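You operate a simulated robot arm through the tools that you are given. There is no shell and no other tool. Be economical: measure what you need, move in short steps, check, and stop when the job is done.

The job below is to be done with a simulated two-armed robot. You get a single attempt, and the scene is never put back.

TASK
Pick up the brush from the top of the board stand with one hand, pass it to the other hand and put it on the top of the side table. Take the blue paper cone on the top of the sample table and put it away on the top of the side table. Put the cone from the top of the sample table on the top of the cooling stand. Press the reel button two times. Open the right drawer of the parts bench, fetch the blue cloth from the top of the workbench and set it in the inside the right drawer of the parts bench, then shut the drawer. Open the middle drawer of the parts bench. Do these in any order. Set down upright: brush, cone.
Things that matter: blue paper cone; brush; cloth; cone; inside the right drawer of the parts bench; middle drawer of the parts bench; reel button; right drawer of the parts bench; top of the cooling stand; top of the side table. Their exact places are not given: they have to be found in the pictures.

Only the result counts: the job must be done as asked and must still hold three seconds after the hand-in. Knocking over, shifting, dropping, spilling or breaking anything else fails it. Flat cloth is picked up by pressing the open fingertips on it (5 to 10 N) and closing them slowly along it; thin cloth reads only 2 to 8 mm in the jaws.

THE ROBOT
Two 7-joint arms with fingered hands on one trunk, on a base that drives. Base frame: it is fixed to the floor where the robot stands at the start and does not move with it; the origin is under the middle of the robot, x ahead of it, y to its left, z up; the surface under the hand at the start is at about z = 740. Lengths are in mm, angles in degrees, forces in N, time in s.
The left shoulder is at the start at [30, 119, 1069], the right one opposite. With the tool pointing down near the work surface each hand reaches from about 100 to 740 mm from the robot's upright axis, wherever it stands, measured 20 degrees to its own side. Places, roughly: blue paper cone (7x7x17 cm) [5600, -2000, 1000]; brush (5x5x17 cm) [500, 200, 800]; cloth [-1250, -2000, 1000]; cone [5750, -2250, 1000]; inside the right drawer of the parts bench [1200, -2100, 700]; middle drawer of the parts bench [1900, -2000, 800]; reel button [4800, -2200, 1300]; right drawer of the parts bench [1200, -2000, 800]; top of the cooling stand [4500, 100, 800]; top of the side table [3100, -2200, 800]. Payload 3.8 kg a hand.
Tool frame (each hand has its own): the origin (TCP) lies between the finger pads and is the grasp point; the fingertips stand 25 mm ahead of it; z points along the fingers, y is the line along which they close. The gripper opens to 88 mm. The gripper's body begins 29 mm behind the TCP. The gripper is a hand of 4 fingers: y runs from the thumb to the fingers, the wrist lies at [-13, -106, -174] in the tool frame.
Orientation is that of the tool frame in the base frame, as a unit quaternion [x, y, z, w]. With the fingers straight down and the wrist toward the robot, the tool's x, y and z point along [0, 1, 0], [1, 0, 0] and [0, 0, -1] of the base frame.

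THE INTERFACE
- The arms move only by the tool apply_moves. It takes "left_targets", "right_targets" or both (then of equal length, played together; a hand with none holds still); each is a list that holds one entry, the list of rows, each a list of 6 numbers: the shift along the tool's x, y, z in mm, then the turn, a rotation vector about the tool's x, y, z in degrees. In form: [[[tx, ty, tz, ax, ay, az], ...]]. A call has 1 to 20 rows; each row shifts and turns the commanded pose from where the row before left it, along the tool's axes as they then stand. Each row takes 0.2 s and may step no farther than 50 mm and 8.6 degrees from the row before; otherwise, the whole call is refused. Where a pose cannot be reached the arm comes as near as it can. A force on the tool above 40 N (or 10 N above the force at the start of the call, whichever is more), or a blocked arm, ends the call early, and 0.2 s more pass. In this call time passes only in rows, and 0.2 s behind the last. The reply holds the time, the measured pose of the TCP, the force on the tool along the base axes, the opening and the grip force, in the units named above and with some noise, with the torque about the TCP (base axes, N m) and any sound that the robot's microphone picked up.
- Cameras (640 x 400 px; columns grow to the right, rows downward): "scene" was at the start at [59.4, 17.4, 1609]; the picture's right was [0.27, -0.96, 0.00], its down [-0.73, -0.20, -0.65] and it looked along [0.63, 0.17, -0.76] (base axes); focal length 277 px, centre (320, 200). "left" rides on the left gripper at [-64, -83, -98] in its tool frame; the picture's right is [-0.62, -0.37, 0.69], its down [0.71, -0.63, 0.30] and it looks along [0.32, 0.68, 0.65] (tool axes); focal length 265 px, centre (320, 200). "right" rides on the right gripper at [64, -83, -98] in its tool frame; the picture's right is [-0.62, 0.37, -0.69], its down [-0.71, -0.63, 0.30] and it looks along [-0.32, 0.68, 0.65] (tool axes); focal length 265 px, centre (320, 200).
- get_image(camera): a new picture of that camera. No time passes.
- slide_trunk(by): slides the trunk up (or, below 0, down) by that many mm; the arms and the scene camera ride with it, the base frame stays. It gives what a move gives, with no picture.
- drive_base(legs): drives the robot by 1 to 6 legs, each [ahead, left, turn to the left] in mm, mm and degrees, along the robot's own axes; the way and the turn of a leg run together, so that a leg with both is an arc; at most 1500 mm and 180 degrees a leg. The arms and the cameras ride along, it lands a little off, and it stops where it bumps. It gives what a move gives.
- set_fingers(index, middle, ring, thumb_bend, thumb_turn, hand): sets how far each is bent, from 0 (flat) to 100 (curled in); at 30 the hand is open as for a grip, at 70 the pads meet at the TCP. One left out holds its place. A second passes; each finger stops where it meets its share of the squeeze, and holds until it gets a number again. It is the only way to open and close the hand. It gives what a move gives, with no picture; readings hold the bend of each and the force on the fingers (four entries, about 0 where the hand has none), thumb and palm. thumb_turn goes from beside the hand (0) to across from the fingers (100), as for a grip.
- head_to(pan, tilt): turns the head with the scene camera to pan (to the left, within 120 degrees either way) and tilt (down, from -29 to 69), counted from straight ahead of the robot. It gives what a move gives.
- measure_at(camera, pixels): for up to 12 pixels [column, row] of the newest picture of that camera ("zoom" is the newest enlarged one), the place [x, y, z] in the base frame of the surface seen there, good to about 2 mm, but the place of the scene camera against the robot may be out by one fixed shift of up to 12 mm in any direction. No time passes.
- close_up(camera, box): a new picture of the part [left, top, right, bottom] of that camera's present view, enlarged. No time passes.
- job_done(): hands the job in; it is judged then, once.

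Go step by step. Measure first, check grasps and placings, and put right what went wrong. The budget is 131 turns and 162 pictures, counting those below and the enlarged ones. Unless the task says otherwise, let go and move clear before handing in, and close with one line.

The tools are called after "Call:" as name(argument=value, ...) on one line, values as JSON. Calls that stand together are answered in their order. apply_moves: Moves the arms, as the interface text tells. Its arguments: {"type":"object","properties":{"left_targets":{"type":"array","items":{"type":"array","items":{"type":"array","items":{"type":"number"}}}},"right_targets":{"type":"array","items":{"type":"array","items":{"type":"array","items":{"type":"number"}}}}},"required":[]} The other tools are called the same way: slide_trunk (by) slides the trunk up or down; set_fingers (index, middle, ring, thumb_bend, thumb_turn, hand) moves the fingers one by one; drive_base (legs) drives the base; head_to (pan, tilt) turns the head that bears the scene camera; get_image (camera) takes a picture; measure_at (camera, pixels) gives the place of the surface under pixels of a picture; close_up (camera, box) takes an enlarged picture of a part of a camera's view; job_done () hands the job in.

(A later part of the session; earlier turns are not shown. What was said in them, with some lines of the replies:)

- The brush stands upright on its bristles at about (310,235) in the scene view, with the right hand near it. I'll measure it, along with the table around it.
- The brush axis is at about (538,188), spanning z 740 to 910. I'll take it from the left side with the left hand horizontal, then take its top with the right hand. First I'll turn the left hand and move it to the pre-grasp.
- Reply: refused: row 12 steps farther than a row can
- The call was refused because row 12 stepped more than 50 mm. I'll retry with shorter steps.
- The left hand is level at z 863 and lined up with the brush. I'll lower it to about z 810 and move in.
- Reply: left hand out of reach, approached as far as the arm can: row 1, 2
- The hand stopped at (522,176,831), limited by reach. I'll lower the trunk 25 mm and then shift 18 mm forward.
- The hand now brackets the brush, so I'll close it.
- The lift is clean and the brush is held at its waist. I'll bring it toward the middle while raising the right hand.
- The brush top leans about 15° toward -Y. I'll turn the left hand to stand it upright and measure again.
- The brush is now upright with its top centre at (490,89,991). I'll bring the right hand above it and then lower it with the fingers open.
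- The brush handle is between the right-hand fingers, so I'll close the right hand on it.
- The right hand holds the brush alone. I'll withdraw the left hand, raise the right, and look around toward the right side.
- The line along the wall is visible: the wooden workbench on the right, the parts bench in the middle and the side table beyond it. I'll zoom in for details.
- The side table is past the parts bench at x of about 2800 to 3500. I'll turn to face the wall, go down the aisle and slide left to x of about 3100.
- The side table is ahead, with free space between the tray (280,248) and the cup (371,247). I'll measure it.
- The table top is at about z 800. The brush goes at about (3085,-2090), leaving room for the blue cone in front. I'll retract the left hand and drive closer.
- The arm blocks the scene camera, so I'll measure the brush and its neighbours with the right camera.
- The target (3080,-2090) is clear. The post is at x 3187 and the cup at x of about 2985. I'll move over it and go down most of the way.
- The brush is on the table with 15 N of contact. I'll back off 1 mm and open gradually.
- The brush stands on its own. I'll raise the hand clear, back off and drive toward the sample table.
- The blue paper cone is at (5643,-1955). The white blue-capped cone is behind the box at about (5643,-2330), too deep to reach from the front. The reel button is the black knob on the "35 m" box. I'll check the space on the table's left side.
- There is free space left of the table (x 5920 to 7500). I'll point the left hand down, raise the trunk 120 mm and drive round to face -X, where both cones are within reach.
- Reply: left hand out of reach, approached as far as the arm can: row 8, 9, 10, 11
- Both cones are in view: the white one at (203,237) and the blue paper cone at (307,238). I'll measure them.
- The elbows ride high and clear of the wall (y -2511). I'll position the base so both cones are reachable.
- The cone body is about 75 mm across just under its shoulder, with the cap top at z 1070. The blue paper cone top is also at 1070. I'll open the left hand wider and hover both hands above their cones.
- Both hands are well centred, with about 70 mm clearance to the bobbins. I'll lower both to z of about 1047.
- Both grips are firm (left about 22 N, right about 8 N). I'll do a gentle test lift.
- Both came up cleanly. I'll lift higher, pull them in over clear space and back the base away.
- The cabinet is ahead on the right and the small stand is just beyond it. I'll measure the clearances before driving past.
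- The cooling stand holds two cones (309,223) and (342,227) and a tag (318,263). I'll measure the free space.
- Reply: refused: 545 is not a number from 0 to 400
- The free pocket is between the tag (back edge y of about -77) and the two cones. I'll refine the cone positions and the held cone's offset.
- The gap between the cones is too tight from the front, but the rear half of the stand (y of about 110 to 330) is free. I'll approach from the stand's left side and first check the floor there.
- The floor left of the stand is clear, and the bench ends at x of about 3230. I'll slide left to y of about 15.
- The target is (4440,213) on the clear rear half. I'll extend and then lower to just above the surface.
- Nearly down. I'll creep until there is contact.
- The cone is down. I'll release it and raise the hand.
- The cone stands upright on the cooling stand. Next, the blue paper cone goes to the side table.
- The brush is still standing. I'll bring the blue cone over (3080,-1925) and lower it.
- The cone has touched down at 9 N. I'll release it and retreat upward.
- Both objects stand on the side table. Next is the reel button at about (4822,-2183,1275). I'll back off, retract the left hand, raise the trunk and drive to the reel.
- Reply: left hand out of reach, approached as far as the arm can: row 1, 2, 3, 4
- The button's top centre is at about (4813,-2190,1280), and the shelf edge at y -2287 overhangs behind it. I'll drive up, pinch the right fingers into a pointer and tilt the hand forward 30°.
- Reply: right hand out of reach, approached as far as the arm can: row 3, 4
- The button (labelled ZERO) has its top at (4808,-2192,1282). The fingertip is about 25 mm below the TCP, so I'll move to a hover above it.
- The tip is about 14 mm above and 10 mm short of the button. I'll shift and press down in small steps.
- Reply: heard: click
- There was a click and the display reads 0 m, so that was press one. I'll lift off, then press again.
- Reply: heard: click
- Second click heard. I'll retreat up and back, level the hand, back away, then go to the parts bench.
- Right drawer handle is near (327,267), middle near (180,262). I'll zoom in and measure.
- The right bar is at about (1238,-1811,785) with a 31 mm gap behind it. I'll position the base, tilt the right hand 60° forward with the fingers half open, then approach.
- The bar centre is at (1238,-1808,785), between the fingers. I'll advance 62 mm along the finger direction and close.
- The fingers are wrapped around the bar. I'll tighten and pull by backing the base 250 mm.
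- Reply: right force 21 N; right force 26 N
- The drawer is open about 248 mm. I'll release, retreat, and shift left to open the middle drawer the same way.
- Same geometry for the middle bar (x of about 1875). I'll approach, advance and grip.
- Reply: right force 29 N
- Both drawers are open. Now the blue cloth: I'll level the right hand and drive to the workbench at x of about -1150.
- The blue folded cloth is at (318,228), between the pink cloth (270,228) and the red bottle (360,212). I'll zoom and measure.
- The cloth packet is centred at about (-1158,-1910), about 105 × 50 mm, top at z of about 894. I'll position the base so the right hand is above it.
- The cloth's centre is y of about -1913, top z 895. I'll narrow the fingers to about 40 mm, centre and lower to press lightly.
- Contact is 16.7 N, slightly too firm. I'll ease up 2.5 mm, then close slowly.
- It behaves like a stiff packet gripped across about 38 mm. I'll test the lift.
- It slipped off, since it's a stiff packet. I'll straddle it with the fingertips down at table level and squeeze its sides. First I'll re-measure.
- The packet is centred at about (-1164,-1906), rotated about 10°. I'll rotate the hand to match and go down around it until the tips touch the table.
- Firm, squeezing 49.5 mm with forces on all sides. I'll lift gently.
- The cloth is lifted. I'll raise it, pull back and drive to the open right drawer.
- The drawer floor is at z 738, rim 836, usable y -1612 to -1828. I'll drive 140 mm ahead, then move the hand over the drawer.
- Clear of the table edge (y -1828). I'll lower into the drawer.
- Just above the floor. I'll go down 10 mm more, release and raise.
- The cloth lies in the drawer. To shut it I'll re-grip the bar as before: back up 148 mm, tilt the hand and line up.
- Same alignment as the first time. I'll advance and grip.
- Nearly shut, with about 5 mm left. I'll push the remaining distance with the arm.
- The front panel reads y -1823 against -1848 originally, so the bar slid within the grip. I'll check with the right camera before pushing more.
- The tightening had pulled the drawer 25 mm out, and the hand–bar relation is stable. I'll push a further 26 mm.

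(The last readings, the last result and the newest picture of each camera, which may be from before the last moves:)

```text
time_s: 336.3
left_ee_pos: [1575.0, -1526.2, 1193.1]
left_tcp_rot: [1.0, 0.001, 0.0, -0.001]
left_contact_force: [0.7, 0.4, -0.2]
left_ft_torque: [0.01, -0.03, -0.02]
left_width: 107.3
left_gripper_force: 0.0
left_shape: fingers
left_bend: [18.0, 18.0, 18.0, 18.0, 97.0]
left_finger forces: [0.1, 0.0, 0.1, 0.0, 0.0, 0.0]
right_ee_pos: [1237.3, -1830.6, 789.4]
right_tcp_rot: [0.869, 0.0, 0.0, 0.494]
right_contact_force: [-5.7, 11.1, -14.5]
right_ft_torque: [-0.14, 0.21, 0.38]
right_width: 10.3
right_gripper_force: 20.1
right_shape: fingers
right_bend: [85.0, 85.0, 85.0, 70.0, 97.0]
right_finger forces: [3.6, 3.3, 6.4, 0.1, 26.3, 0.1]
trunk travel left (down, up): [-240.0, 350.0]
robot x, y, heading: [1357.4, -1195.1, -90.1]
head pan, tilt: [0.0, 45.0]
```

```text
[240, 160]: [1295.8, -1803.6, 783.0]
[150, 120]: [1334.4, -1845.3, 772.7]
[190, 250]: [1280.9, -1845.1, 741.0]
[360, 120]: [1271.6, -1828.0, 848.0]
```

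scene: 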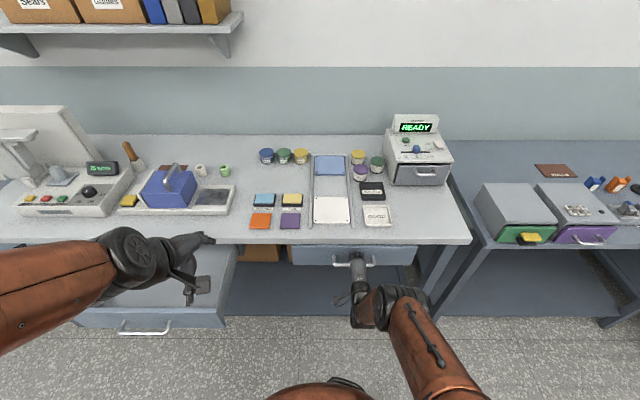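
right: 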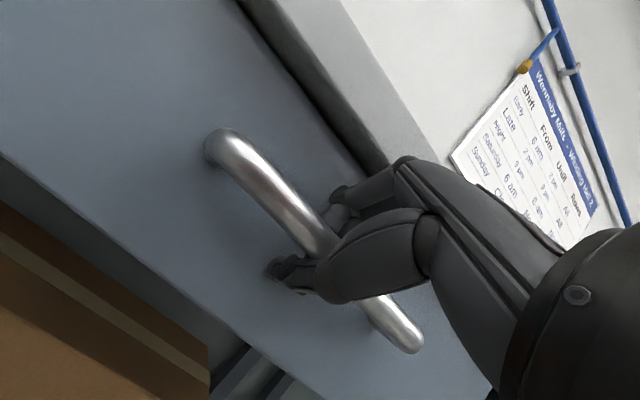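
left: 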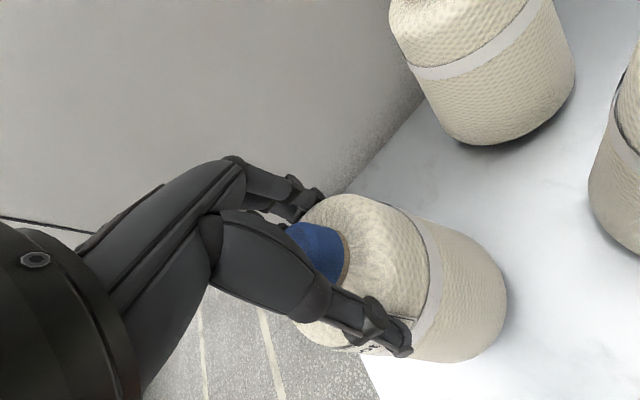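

The drawer is shut (front y -1845, stop force 11 N). I'll release and retreat, then verify.

Call:
set_fingers(hand="right", index=60, middle=60, ring=60, thumb_bend=50)

Call:
set_fingers(hand="right", index=40, middle=40, ring=40, thumb_bend=38)

Call:
get_image(camera="right")

Call:
measure_at(camera="right", pixels=[[240, 160], [150, 120], [190, 250], [320, 205], [280, 290], [300, 240]])

```text
time_s: 336.8
left_ee_pos: [1576.5, -1522.1, 1192.9]
left_tcp_rot: [1.0, 0.001, 0.0, -0.001]
left_contact_force: [0.2, -0.6, -1.1]
left_ft_torque: [-0.04, -0.01, 0.02]
left_width: 107.5
left_gripper_force: 0.0
left_shape: fingers
left_bend: [18.0, 18.0, 18.0, 18.0, 97.0]
left_finger forces: [0.2, 0.0, 0.0, 0.0, 0.0, 0.0]
right_ee_pos: [1238.8, -1820.8, 783.8]
right_tcp_rot: [0.872, 0.001, 0.001, 0.49]
right_contact_force: [-1.6, 32.9, -1.4]
right_ft_torque: [0.08, 0.02, -0.31]
right_width: 17.4
right_gripper_force: 16.3
right_shape: fingers
right_bend: [71.0, 72.0, 71.0, 50.0, 98.0]
right_finger forces: [11.3, 11.0, 10.1, 0.0, 0.1, 0.1]
trunk travel left (down, up): [-240.0, 350.0]
robot x, y, heading: [1352.4, -1193.0, -89.8]
head pan, tilt: [0.0, 45.0]
stopped (right hand): the force on the tool passed its limit at 42 N (the readings are from after the stop); the commanded pose is now the measured one
```

```text
time_s: 337.2
left_ee_pos: [1575.4, -1520.5, 1194.6]
left_tcp_rot: [1.0, 0.0, 0.001, 0.0]
left_contact_force: [0.4, 0.3, 0.4]
left_ft_torque: [-0.04, 0.02, 0.03]
left_width: 107.5
left_gripper_force: 0.2
left_shape: fingers
left_bend: [18.0, 18.0, 18.0, 18.0, 97.0]
left_finger forces: [0.1, 0.0, 0.0, 0.0, 0.0, 0.0]
right_ee_pos: [1238.4, -1816.1, 777.2]
right_tcp_rot: [0.876, 0.001, 0.003, 0.483]
right_contact_force: [-1.4, 39.3, -8.6]
right_ft_torque: [0.16, -0.15, -0.24]
right_width: 38.4
right_gripper_force: 19.4
right_shape: fingers
right_bend: [71.0, 59.0, 56.0, 38.0, 98.0]
right_finger forces: [14.9, 12.9, 11.6, 0.0, 0.0, 0.0]
trunk travel left (down, up): [-240.0, 350.0]
robot x, y, heading: [1353.8, -1191.5, -90.1]
head pan, tilt: [0.0, 45.0]
stopped (right hand): the force on the tool passed its limit at 43 N (the readings are from after the stop); the commanded pose is now the measured one
```

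```text
34 pictures are left
```

right: 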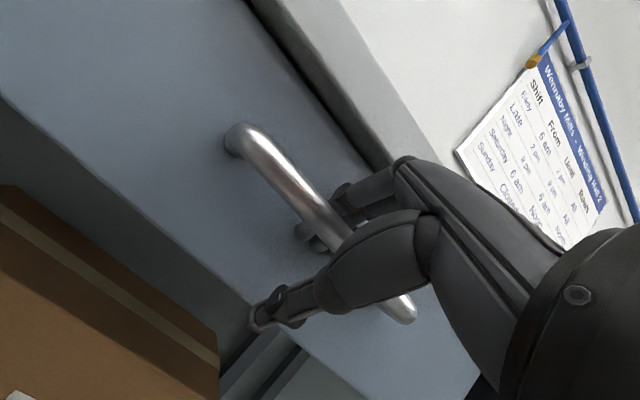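

```text
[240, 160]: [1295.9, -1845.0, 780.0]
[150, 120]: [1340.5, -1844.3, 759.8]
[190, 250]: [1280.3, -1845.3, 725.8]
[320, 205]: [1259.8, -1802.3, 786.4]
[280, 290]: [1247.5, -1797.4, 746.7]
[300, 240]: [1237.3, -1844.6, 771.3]
```

The drawer stays shut (-1845), but the fingers press the panel as they open. I'll raise the hand slightly to free them over the bar.

Call:
apply_moves(right_targets=[[[0, 4.3, -2.5, 0, 0, 0], [0, 4.3, -2.5, 0, 0, 0], [0, 4.3, -2.5, 0, 0, 0], [0, 4.3, -2.5, 0, 0, 0]]])

Call:
get_image(camera="right")

```text
time_s: 338.2
left_ee_pos: [1575.7, -1521.5, 1194.3]
left_tcp_rot: [1.0, 0.0, 0.0, 0.001]
left_contact_force: [-0.2, 0.1, 0.4]
left_ft_torque: [-0.02, 0.03, 0.03]
left_width: 107.6
left_gripper_force: 0.0
left_shape: fingers
left_bend: [18.0, 18.0, 18.0, 18.0, 97.0]
left_finger forces: [0.0, 0.1, 0.0, 0.0, 0.0, 0.0]
right_ee_pos: [1240.2, -1819.4, 800.3]
right_tcp_rot: [0.874, 0.003, 0.004, 0.487]
right_contact_force: [-2.6, 41.2, -11.6]
right_ft_torque: [0.05, -0.07, -0.55]
right_width: 35.0
right_gripper_force: 20.6
right_shape: fingers
right_bend: [73.0, 65.0, 55.0, 38.0, 98.0]
right_finger forces: [10.9, 16.9, 12.8, 0.0, 0.0, 0.0]
trunk travel left (down, up): [-240.0, 350.0]
robot x, y, heading: [1356.1, -1193.4, -90.0]
head pan, tilt: [0.0, 45.0]
```

```text
33 pictures are left
```

right: 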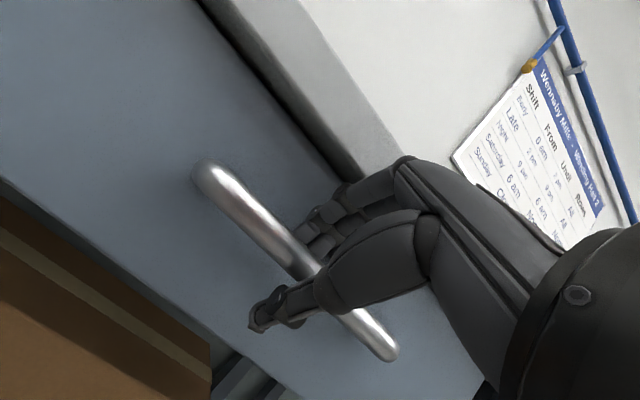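

The fingers are now above the bar and free to withdraw backward and up.

Call:
apply_moves(right_targets=[[[0, 2, -8, 0, 0, 0], [0, 2, -8, 0, 0, 0], [0, 0, -15, 0, 0, 0], [0, 0, -20, 0, 0, 0], [0, 0, -25, 0, 0, 0]]])

Call:
get_image(camera="right")

Call:
measure_at(camera="right", pixels=[[150, 160], [60, 120], [220, 300], [150, 250]])

```text
time_s: 339.4
left_ee_pos: [1577.4, -1525.5, 1194.5]
left_tcp_rot: [1.0, 0.0, -0.001, -0.002]
left_contact_force: [-0.1, 0.5, -0.8]
left_ft_torque: [0.0, 0.0, -0.01]
left_width: 107.5
left_gripper_force: 0.0
left_shape: fingers
left_bend: [18.0, 18.0, 18.0, 18.0, 97.0]
left_finger forces: [0.1, 0.0, 0.0, 0.1, 0.1, 0.0]
right_ee_pos: [1236.5, -1764.9, 849.4]
right_tcp_rot: [0.87, 0.0, 0.001, 0.493]
right_contact_force: [-0.7, -0.3, -0.1]
right_ft_torque: [0.01, 0.01, -0.01]
right_width: 65.3
right_gripper_force: 0.0
right_shape: fingers
right_bend: [40.0, 40.0, 40.0, 38.0, 98.0]
right_finger forces: [0.1, 0.0, 0.0, 0.0, 0.1, 0.0]
trunk travel left (down, up): [-240.0, 350.0]
robot x, y, heading: [1356.0, -1190.9, -89.9]
head pan, tilt: [0.0, 45.0]
```

```text
32 pictures are left
```

right: 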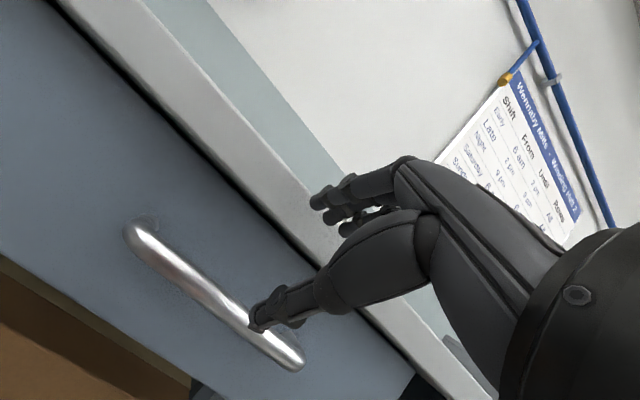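

```text
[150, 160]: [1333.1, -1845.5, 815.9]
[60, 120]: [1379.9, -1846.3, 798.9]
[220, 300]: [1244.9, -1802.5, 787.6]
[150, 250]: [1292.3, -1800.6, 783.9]
```

The drawer is fully shut and the hand is free. I'll pull clear, back off, and check the bench and side table.

Call:
apply_moves(right_targets=[[[0, 10, -30, 0, 0, 0], [0, 20, -30, 0, 0, 0], [0, 20, -30, 0, 0, 0]]])

Call:
drive_base(legs=[[-250, 0, 0], [0, 800, 0]])

Call:
head_to(pan=0, tilt=30)

Call:
get_image(camera="scene")

Call:
measure_at(camera="scene", pixels=[[320, 280], [480, 265], [560, 262], [470, 270]])

```text
time_s: 340.2
left_ee_pos: [1577.4, -1524.6, 1193.0]
left_tcp_rot: [1.0, 0.001, 0.0, -0.002]
left_contact_force: [-0.1, -0.1, 0.4]
left_ft_torque: [0.0, -0.01, 0.01]
left_width: 107.3
left_gripper_force: 0.1
left_shape: fingers
left_bend: [18.0, 18.0, 18.0, 18.0, 97.0]
left_finger forces: [0.0, 0.0, 0.1, 0.0, 0.1, 0.0]
right_ee_pos: [1237.2, -1710.0, 937.6]
right_tcp_rot: [0.871, 0.001, 0.002, 0.491]
right_contact_force: [-1.2, 0.6, 0.4]
right_ft_torque: [0.0, 0.0, 0.01]
right_width: 65.4
right_gripper_force: 0.0
right_shape: fingers
right_bend: [40.0, 40.0, 40.0, 38.0, 98.0]
right_finger forces: [0.1, 0.0, 0.0, 0.0, 0.0, 0.1]
trunk travel left (down, up): [-240.0, 350.0]
robot x, y, heading: [1355.1, -1193.2, -89.9]
head pan, tilt: [0.0, 45.0]
```

```text
time_s: 345.9
left_ee_pos: [2383.0, -1264.3, 1192.5]
left_tcp_rot: [1.0, 0.003, 0.0, -0.002]
left_contact_force: [-0.3, 0.1, -1.4]
left_ft_torque: [-0.02, 0.04, 0.04]
left_width: 107.4
left_gripper_force: 0.0
left_shape: fingers
left_bend: [18.0, 18.0, 18.0, 18.0, 97.0]
left_finger forces: [0.0, 0.0, 0.1, 0.0, 0.1, 0.0]
right_ee_pos: [2043.7, -1451.0, 937.7]
right_tcp_rot: [0.872, 0.003, 0.003, 0.49]
right_contact_force: [0.9, -0.1, 1.7]
right_ft_torque: [-0.03, 0.02, 0.0]
right_width: 65.5
right_gripper_force: 0.0
right_shape: fingers
right_bend: [40.0, 40.0, 40.0, 38.0, 98.0]
right_finger forces: [0.0, 0.0, 0.0, 0.0, 0.1, 0.0]
trunk travel left (down, up): [-240.0, 350.0]
robot x, y, heading: [2155.7, -932.8, -89.9]
head pan, tilt: [0.0, 45.0]
```

```text
time_s: 346.7
left_ee_pos: [2380.9, -1265.2, 1193.8]
left_tcp_rot: [1.0, 0.003, 0.001, -0.001]
left_contact_force: [-0.3, -0.1, 0.0]
left_ft_torque: [0.0, 0.02, 0.0]
left_width: 107.6
left_gripper_force: 0.1
left_shape: fingers
left_bend: [18.0, 18.0, 18.0, 18.0, 97.0]
left_finger forces: [0.0, 0.0, 0.1, 0.1, 0.0, 0.0]
right_ee_pos: [2043.4, -1451.0, 936.8]
right_tcp_rot: [0.872, 0.003, 0.002, 0.49]
right_contact_force: [-0.2, 1.1, -0.4]
right_ft_torque: [0.04, -0.02, 0.02]
right_width: 65.6
right_gripper_force: 0.0
right_shape: fingers
right_bend: [40.0, 40.0, 40.0, 38.0, 98.0]
right_finger forces: [0.0, 0.1, 0.1, 0.0, 0.1, 0.1]
trunk travel left (down, up): [-240.0, 350.0]
robot x, y, heading: [2161.1, -932.1, -89.9]
head pan, tilt: [0.0, 30.0]
```

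```text
31 pictures are left
```

scene: 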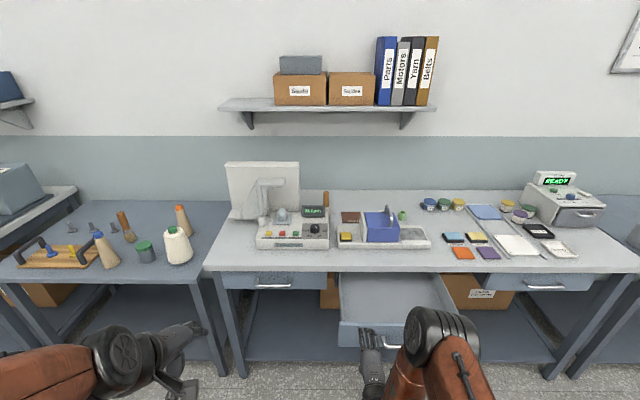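

```text
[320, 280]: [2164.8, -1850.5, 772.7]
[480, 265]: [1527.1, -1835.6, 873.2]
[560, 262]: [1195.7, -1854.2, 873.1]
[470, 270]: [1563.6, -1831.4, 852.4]
```

The middle drawer is open, the right drawer is shut with the cloth inside, and the brush and blue cone stand on the side table. The cone was upright on the cooling stand when I left it, and the button clicked twice. Both hands are empty and clear, so I'm handing in.

Call:
job_done()

```text
The job is handed in.
```

The whole job is done and handed in.
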